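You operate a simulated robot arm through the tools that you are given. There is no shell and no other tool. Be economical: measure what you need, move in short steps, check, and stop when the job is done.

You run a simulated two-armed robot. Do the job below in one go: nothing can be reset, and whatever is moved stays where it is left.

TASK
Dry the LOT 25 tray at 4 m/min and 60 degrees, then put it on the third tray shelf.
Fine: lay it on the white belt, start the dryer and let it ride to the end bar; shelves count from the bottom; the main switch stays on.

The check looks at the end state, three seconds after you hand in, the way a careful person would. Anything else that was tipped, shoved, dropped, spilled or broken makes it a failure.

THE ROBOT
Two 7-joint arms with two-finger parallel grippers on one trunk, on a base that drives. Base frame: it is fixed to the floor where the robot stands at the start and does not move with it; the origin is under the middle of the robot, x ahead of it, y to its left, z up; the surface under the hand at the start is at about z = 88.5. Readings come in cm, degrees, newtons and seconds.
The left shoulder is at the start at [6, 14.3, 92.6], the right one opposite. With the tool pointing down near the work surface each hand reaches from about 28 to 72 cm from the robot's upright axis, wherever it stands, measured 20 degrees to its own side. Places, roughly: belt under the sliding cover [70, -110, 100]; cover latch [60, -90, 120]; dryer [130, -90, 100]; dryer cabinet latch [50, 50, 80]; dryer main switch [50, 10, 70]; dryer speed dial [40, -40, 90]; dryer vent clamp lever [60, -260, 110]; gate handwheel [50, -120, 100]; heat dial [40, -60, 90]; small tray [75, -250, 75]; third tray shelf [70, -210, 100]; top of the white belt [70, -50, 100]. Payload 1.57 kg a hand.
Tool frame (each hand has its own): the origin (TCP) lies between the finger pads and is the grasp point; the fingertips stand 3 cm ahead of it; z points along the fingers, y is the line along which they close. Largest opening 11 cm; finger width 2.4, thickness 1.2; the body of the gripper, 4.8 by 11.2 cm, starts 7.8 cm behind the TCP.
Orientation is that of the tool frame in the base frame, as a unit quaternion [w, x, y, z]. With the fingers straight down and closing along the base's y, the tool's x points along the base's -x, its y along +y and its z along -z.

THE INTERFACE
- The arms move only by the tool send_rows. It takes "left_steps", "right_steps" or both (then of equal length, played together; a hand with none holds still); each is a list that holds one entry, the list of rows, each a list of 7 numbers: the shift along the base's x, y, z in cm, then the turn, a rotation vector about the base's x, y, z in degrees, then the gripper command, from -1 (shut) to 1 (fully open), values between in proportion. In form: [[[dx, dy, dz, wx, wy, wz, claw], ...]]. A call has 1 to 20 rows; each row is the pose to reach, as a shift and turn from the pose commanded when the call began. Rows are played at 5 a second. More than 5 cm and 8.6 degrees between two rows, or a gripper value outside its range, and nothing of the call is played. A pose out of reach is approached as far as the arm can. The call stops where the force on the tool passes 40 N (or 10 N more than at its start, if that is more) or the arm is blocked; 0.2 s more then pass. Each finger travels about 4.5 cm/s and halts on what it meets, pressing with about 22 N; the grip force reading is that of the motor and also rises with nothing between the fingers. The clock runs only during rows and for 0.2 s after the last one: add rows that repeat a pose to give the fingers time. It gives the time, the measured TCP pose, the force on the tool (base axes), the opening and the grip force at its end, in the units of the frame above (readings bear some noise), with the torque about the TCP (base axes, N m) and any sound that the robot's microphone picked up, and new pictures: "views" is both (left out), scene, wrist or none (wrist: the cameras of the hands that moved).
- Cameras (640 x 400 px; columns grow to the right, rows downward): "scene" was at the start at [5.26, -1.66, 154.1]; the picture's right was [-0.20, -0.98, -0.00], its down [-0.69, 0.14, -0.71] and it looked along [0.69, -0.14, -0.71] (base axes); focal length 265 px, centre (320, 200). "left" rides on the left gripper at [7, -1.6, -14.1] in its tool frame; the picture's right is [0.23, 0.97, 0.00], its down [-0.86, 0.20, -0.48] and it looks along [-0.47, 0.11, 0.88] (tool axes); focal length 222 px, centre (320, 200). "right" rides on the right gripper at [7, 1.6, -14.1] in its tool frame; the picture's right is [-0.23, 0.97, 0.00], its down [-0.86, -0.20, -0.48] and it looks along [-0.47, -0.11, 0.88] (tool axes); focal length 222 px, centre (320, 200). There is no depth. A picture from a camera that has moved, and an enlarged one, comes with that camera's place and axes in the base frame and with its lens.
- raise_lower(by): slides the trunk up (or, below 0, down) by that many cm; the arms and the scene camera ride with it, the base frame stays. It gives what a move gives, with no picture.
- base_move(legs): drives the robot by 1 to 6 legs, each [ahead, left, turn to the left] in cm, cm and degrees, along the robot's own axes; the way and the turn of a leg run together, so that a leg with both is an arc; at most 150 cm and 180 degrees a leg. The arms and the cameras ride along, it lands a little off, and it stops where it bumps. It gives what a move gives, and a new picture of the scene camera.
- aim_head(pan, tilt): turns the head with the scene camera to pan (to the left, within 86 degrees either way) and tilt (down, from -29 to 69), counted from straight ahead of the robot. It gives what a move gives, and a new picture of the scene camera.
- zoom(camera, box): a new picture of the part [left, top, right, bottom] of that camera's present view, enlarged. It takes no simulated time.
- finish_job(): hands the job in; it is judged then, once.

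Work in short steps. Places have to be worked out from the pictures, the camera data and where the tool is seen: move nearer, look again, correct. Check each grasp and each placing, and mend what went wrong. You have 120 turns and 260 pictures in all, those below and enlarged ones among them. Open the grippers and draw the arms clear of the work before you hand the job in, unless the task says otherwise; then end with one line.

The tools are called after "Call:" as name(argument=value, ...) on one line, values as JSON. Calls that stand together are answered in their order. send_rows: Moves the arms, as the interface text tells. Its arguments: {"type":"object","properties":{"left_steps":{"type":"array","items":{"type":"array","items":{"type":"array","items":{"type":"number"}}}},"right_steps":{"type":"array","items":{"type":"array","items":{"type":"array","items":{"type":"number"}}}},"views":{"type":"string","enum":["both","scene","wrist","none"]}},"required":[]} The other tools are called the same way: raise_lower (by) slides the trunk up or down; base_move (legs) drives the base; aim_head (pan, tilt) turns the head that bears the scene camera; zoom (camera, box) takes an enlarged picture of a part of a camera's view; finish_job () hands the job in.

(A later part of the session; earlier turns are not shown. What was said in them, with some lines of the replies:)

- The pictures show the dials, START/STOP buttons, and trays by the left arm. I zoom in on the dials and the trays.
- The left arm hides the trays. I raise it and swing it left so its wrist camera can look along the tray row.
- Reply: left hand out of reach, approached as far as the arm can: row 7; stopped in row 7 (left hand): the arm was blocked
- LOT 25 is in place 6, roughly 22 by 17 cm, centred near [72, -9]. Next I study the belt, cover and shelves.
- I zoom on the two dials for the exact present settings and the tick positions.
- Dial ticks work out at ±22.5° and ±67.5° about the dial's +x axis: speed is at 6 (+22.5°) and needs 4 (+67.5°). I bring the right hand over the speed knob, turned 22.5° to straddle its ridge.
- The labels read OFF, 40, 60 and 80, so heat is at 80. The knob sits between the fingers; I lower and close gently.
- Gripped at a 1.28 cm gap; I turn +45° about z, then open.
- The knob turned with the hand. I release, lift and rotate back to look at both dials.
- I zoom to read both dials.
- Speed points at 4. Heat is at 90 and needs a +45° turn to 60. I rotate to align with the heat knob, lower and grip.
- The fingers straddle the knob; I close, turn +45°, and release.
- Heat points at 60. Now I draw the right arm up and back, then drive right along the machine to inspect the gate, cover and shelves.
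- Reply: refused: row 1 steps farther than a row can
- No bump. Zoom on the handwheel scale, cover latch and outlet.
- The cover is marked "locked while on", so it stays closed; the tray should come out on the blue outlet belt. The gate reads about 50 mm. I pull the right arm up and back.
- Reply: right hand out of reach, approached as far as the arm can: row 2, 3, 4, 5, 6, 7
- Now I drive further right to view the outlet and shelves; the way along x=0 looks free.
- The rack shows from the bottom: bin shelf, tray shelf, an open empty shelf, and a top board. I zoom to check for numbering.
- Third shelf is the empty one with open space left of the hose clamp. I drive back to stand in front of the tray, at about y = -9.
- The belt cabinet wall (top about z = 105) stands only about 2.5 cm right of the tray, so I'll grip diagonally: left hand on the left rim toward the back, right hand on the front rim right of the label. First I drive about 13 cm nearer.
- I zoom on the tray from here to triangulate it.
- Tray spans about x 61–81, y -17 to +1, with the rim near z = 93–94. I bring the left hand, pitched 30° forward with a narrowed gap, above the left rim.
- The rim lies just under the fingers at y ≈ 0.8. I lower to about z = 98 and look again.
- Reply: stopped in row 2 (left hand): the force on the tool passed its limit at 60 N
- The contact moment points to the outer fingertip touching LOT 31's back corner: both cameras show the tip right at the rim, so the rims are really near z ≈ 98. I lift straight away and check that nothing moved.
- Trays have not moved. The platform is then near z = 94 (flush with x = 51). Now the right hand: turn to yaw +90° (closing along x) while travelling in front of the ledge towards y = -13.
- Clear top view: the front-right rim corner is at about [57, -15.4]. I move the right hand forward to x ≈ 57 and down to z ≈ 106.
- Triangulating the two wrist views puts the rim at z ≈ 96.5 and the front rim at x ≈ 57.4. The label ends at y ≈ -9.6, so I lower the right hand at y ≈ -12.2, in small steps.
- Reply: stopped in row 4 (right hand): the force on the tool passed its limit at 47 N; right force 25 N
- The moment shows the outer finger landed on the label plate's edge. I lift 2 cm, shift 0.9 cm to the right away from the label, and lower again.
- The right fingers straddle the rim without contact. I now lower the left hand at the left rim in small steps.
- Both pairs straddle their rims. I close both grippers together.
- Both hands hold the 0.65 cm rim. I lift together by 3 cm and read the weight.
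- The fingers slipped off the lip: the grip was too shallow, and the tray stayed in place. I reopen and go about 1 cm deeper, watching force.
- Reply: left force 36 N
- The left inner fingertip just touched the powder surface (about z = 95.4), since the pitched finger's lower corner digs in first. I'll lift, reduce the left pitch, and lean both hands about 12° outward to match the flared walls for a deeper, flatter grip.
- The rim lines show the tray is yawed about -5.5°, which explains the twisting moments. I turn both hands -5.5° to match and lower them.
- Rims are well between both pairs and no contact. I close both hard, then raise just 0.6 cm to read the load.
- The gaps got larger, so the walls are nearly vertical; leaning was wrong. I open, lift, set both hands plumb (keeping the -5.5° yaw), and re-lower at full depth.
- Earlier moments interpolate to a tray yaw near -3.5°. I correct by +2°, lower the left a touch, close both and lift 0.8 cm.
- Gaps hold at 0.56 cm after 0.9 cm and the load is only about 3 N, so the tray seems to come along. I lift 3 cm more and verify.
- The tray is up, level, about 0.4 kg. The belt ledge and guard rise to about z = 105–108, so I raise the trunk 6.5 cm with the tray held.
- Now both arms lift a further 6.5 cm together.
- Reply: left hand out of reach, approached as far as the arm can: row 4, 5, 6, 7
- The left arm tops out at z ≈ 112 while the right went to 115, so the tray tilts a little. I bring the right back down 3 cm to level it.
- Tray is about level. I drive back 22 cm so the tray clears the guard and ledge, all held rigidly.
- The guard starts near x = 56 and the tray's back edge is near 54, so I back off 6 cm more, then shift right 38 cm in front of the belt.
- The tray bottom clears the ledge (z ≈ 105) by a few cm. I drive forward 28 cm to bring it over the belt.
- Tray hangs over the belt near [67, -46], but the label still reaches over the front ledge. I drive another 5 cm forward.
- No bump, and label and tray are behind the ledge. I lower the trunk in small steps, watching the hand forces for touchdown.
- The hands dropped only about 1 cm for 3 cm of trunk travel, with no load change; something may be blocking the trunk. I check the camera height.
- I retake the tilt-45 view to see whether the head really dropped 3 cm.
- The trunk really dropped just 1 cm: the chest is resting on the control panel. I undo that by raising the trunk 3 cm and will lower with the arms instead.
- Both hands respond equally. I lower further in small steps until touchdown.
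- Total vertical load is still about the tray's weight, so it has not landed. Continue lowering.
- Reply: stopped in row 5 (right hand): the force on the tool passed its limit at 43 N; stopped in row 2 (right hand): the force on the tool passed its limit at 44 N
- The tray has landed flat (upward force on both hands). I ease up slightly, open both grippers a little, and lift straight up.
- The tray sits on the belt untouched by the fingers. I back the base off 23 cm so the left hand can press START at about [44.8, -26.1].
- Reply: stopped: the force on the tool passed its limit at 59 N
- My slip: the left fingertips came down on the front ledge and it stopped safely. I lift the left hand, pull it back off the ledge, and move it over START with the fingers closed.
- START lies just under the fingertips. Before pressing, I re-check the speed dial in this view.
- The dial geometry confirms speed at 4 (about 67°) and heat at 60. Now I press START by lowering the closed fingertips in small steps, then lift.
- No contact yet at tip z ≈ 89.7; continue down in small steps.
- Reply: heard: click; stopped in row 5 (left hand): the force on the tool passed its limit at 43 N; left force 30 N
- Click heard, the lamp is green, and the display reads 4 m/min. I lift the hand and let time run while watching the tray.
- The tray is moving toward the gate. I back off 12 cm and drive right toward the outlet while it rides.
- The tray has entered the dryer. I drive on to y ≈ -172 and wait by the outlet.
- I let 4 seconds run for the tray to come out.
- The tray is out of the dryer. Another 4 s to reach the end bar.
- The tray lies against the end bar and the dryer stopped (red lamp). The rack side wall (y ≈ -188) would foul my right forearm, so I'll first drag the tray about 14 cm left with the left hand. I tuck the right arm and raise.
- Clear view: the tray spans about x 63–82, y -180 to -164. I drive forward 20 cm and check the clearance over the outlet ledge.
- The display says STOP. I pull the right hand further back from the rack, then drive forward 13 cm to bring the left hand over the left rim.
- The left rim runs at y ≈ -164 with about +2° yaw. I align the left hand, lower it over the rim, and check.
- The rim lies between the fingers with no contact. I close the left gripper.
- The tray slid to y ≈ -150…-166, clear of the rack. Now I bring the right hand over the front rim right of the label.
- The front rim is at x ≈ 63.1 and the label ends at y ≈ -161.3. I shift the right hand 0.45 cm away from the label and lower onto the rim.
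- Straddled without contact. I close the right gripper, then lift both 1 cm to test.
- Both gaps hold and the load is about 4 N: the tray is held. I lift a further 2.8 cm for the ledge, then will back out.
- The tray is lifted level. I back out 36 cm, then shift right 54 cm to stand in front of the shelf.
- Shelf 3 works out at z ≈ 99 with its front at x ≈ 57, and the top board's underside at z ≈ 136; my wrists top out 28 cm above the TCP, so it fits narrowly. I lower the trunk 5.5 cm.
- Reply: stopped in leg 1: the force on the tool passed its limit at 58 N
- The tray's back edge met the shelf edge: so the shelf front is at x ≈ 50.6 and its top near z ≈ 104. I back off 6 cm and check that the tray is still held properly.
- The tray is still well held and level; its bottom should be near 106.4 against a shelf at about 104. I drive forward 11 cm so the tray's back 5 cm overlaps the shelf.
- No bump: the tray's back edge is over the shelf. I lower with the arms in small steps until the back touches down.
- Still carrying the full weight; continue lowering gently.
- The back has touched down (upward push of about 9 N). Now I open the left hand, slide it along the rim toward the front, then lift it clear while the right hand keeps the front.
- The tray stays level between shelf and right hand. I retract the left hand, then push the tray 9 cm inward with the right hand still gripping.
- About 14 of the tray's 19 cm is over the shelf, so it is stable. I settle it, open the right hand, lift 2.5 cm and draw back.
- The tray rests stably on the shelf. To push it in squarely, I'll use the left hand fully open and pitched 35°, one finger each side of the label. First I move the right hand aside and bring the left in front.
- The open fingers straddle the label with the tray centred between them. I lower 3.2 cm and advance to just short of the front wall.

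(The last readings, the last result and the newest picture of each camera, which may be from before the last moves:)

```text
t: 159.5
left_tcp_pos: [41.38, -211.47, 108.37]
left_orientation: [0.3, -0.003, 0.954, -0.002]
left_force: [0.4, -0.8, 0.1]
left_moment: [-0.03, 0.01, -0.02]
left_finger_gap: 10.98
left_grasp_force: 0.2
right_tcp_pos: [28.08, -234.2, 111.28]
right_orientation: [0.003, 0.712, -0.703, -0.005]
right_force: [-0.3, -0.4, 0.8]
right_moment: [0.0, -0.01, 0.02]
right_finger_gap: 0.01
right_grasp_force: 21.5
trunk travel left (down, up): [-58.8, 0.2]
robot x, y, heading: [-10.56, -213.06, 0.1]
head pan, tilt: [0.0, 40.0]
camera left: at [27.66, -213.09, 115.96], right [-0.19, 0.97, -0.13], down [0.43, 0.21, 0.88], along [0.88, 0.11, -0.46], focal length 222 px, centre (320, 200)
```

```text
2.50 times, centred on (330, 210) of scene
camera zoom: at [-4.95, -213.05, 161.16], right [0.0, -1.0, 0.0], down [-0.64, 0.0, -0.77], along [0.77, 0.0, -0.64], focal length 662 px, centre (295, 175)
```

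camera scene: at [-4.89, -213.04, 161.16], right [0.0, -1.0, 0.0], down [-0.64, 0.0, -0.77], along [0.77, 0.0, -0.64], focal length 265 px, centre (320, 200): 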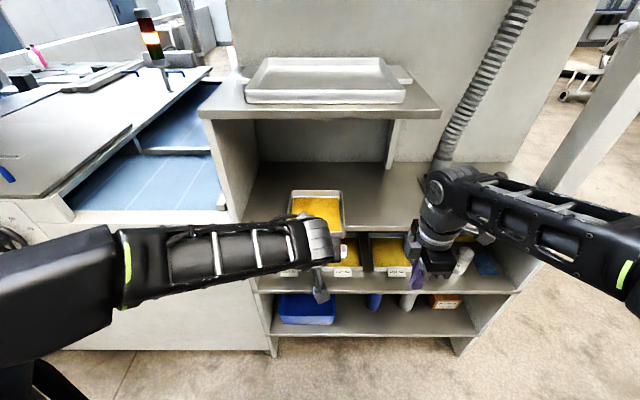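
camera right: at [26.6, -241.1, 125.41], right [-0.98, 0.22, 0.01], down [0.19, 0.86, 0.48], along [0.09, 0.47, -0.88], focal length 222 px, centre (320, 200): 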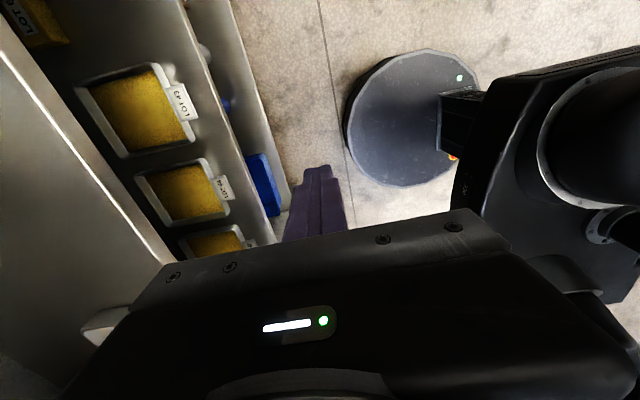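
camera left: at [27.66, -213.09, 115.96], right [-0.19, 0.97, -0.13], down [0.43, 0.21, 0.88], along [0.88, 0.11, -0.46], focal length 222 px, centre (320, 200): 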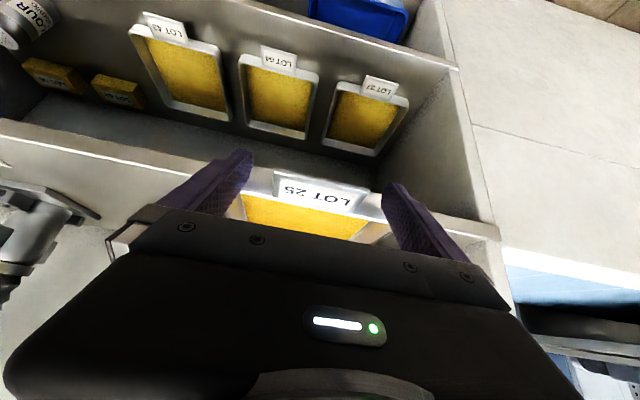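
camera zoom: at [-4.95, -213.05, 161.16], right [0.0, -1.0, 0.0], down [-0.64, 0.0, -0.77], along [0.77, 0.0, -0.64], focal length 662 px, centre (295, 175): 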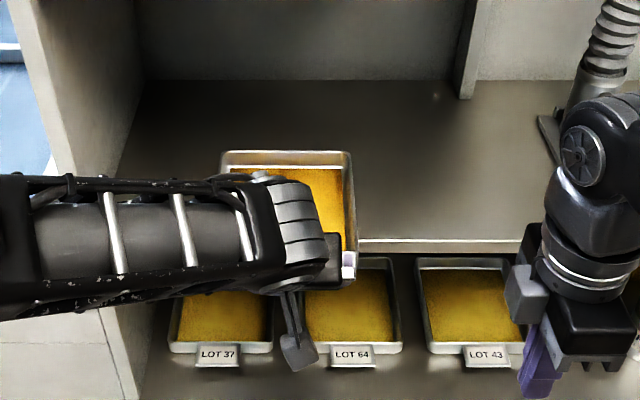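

The fingers are just short of the front wall on both sides of the label. I push forward slowly about 10 cm.

Call:
send_rows(left_steps=[[[1, 0, 0, 0, 0, 0, 1], [1.7, 0, 0, 0, 0, 0, 1], [2.4, 0, 0, 0, 0, 0, 1], [3.1, 0, 0, 0, 0, 0, 1], [3.8, 0, 0, 0, 0, 0, 1], [4.5, 0, 0, 0, 0, 0, 1], [5.2, 0, 0, 0, 0, 0, 1], [5.9, 0, 0, 0, 0, 0, 1], [6.6, 0, 0, 0, 0, 0, 1], [7.3, 0, 0, 0, 0, 0, 1], [7.3, 0, 0, 0, 0, 0, 1]]])

Call:
zoom(camera="scene", box=[220, 110, 440, 270])

```text
t: 161.9
left_tcp_pos: [48.54, -211.48, 108.39]
left_orientation: [0.3, -0.003, 0.954, -0.002]
left_force: [-0.5, 0.6, 0.7]
left_moment: [-0.03, 0.0, -0.01]
left_finger_gap: 10.99
left_grasp_force: 0.0
right_tcp_pos: [27.92, -234.23, 111.34]
right_orientation: [0.003, 0.711, -0.703, -0.005]
right_force: [-0.4, -0.1, 0.0]
right_moment: [0.0, 0.01, -0.02]
right_finger_gap: 0.0
right_grasp_force: 21.2
trunk travel left (down, up): [-58.8, 0.2]
robot x, y, heading: [-10.79, -213.34, -0.0]
head pan, tilt: [0.0, 40.0]
camera scene: at [-4.91, -213.07, 161.16], right [0.0, -1.0, 0.0], down [-0.64, 0.0, -0.77], along [0.77, 0.0, -0.64], focal length 265 px, centre (320, 200)
camera left: at [34.88, -213.17, 115.96], right [-0.19, 0.97, -0.13], down [0.43, 0.21, 0.88], along [0.88, 0.11, -0.46], focal length 222 px, centre (320, 200)
```

scene: 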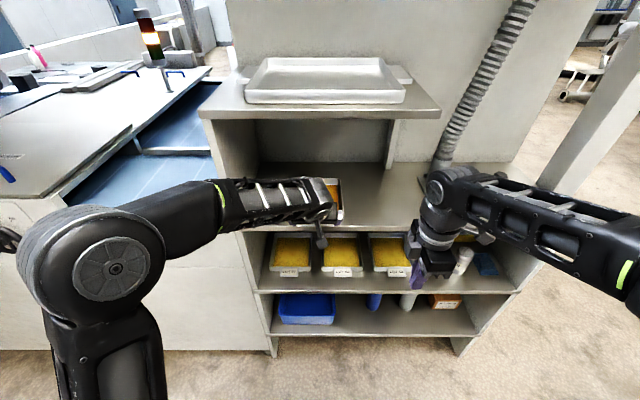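
left: 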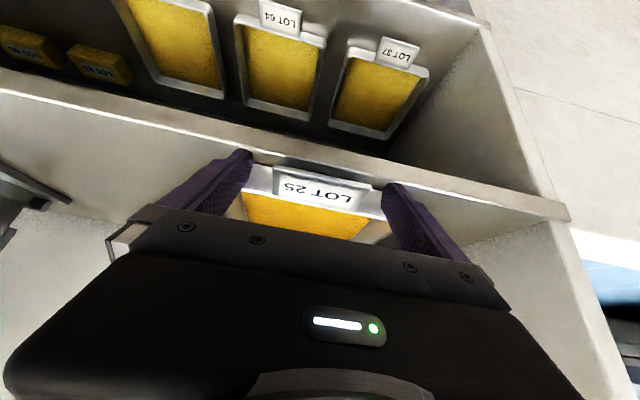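

```text
2.50 times, centred on (330, 190) of scene
camera zoom: at [-4.91, -213.07, 161.16], right [0.0, -1.0, 0.0], down [-0.64, 0.0, -0.77], along [0.77, 0.0, -0.64], focal length 662 px, centre (295, 225)
```

zoom: 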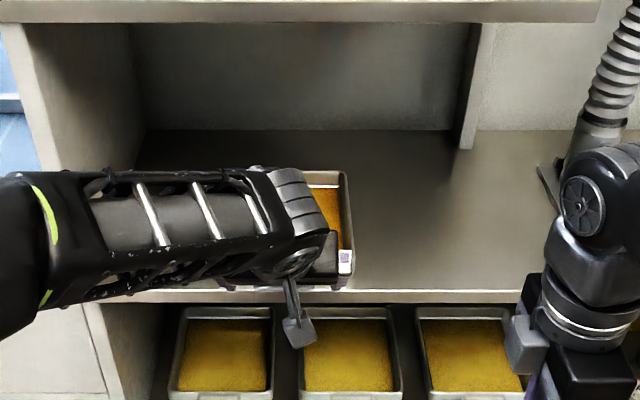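

The tray moves squarely and is nearly all on the shelf. I push 5 cm more so the label is inside too, then withdraw.

Call:
send_rows(left_steps=[[[0.7, 0, 0, 0, 0, 0, 1], [1.4, 0, 0, 0, 0, 0, 1], [2.1, 0, 0, 0, 0, 0, 1], [2.8, 0, 0, 0, 0, 0, 1], [3.5, 0, 0, 0, 0, 0, 1], [4.2, 0, 0, 0, 0, 0, 1], [5, 0, 0, 0, 0, 0, 1], [5, 0, 0, 0, 0, 0, 1], [3, 0, 0, 0, 0, 0, 1], [0, 0, 0, 0, 0, 0, 1], [-4, 0, 0, 0, 0, 0, 1], [-8, 0, 0, 0, 0, 0, 1], [-12, 0, 1, 0, 0, 0, 1], [-16, 0, 2, 0, 0, 0, 1]]], views="scene")

Call:
base_move(legs=[[-20, 0, 0]])

Call:
zoom(camera="scene", box=[200, 60, 480, 260])

```text
t: 164.9
left_tcp_pos: [32.22, -211.66, 110.49]
left_orientation: [0.299, -0.004, 0.954, -0.001]
left_force: [-0.3, -0.3, 0.0]
left_moment: [0.03, -0.03, 0.01]
left_finger_gap: 11.0
left_grasp_force: 0.0
right_tcp_pos: [27.98, -234.11, 111.34]
right_orientation: [0.003, 0.711, -0.703, -0.005]
right_force: [-0.5, -0.4, -0.2]
right_moment: [0.0, 0.0, 0.0]
right_finger_gap: 0.0
right_grasp_force: 21.1
trunk travel left (down, up): [-58.8, 0.2]
robot x, y, heading: [-10.64, -213.12, -0.1]
head pan, tilt: [0.0, 40.0]
camera scene: at [-5.01, -213.04, 161.16], right [0.0, -1.0, 0.0], down [-0.64, 0.0, -0.77], along [0.77, 0.0, -0.64], focal length 265 px, centre (320, 200)
```

scene: 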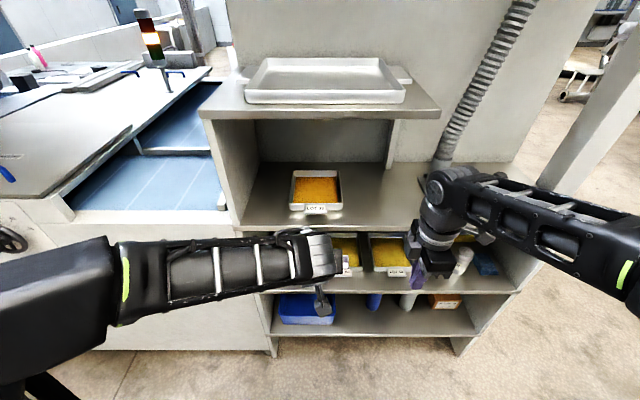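

```text
t: 166.5
left_tcp_pos: [12.3, -211.63, 110.58]
left_orientation: [0.298, -0.005, 0.954, 0.0]
left_force: [-0.1, -0.1, -0.5]
left_moment: [-0.02, -0.03, -0.02]
left_finger_gap: 10.98
left_grasp_force: 0.1
right_tcp_pos: [7.89, -234.09, 111.32]
right_orientation: [0.002, 0.712, -0.703, -0.005]
right_force: [-0.3, -0.2, 1.0]
right_moment: [0.02, -0.05, 0.0]
right_finger_gap: 0.0
right_grasp_force: 20.8
trunk travel left (down, up): [-58.8, 0.2]
robot x, y, heading: [-30.82, -213.09, 0.2]
head pan, tilt: [0.0, 40.0]
camera scene: at [-25.17, -213.11, 161.17], right [0.0, -1.0, 0.0], down [-0.64, 0.0, -0.77], along [0.77, 0.0, -0.64], focal length 265 px, centre (320, 200)
```

scene: 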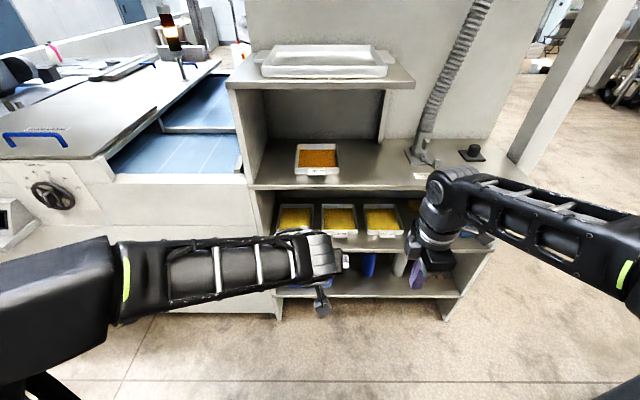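

```text
2.00 times, centred on (340, 160) of scene
camera zoom: at [-25.17, -213.11, 161.17], right [0.0, -1.0, 0.0], down [-0.64, 0.0, -0.77], along [0.77, 0.0, -0.64], focal length 529 px, centre (280, 280)
```

zoom: 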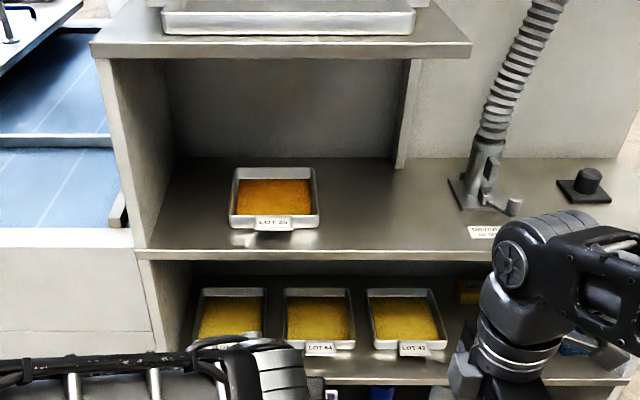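

LOT 25, darker from drying, sits fully on the third shelf, and the other trays are undisturbed. I open the right gripper too and check that nothing else changed.

Call:
send_rows(right_steps=[[[0, 0, 0, 0, 0, 0, 0], [0, 0, 0, 0, 0, 0, 1], [0, 0, 0, 0, 0, 0, 1], [0, 0, 0, 0, 0, 0, 1], [0, 0, 0, 0, 0, 0, 1], [0, 0, 0, 0, 0, 0, 1]]], views="none")

Call:
aim_head(pan=50, tilt=15)

```text
t: 167.9
left_tcp_pos: [12.29, -211.61, 110.39]
left_orientation: [0.299, -0.006, 0.954, 0.0]
left_force: [0.3, 0.4, -0.2]
left_moment: [0.01, 0.0, -0.02]
left_finger_gap: 10.99
left_grasp_force: 0.1
right_tcp_pos: [8.02, -234.12, 111.23]
right_orientation: [0.003, 0.712, -0.702, -0.004]
right_force: [-0.1, -0.2, 0.2]
right_moment: [0.02, -0.01, -0.01]
right_finger_gap: 11.02
right_grasp_force: 0.0
trunk travel left (down, up): [-58.8, 0.2]
robot x, y, heading: [-30.92, -213.35, 0.2]
head pan, tilt: [0.0, 40.0]
```

```text
t: 169.1
left_tcp_pos: [12.27, -211.58, 110.52]
left_orientation: [0.298, -0.006, 0.955, 0.0]
left_force: [-0.3, -0.3, 0.0]
left_moment: [0.01, 0.01, -0.02]
left_finger_gap: 10.99
left_grasp_force: 0.1
right_tcp_pos: [8.12, -234.15, 111.27]
right_orientation: [0.003, 0.712, -0.702, -0.005]
right_force: [-0.2, -0.3, 0.5]
right_moment: [0.0, -0.01, 0.03]
right_finger_gap: 11.02
right_grasp_force: 0.1
trunk travel left (down, up): [-58.8, 0.2]
robot x, y, heading: [-30.64, -213.13, 0.2]
head pan, tilt: [50.0, 15.0]
camera scene: at [-27.53, -205.97, 165.11], right [0.77, -0.64, 0.0], down [-0.17, -0.2, -0.97], along [0.62, 0.74, -0.26], focal length 265 px, centre (320, 200)
```

scene: 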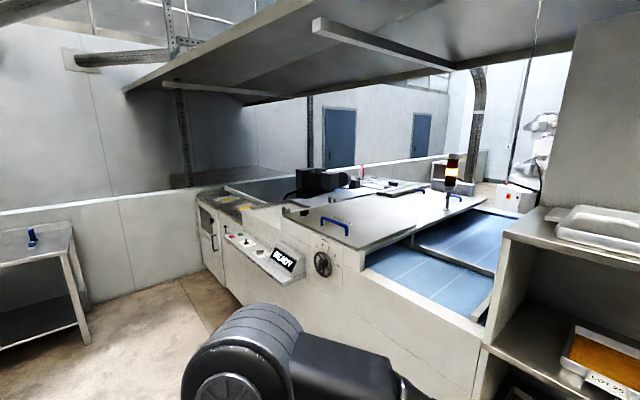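

The dryer shows READY, the tray is on the third shelf, and both arms are clear with the grippers open. I hand the job in.

Call:
finish_job()

```text
The job is handed in.
```

The LOT 25 tray went through the dryer at 4 m/min and 60 degrees, rode to the end bar, and now sits on the third tray shelf; the main switch was not touched, and nothing looked tipped or spilled in the last views.
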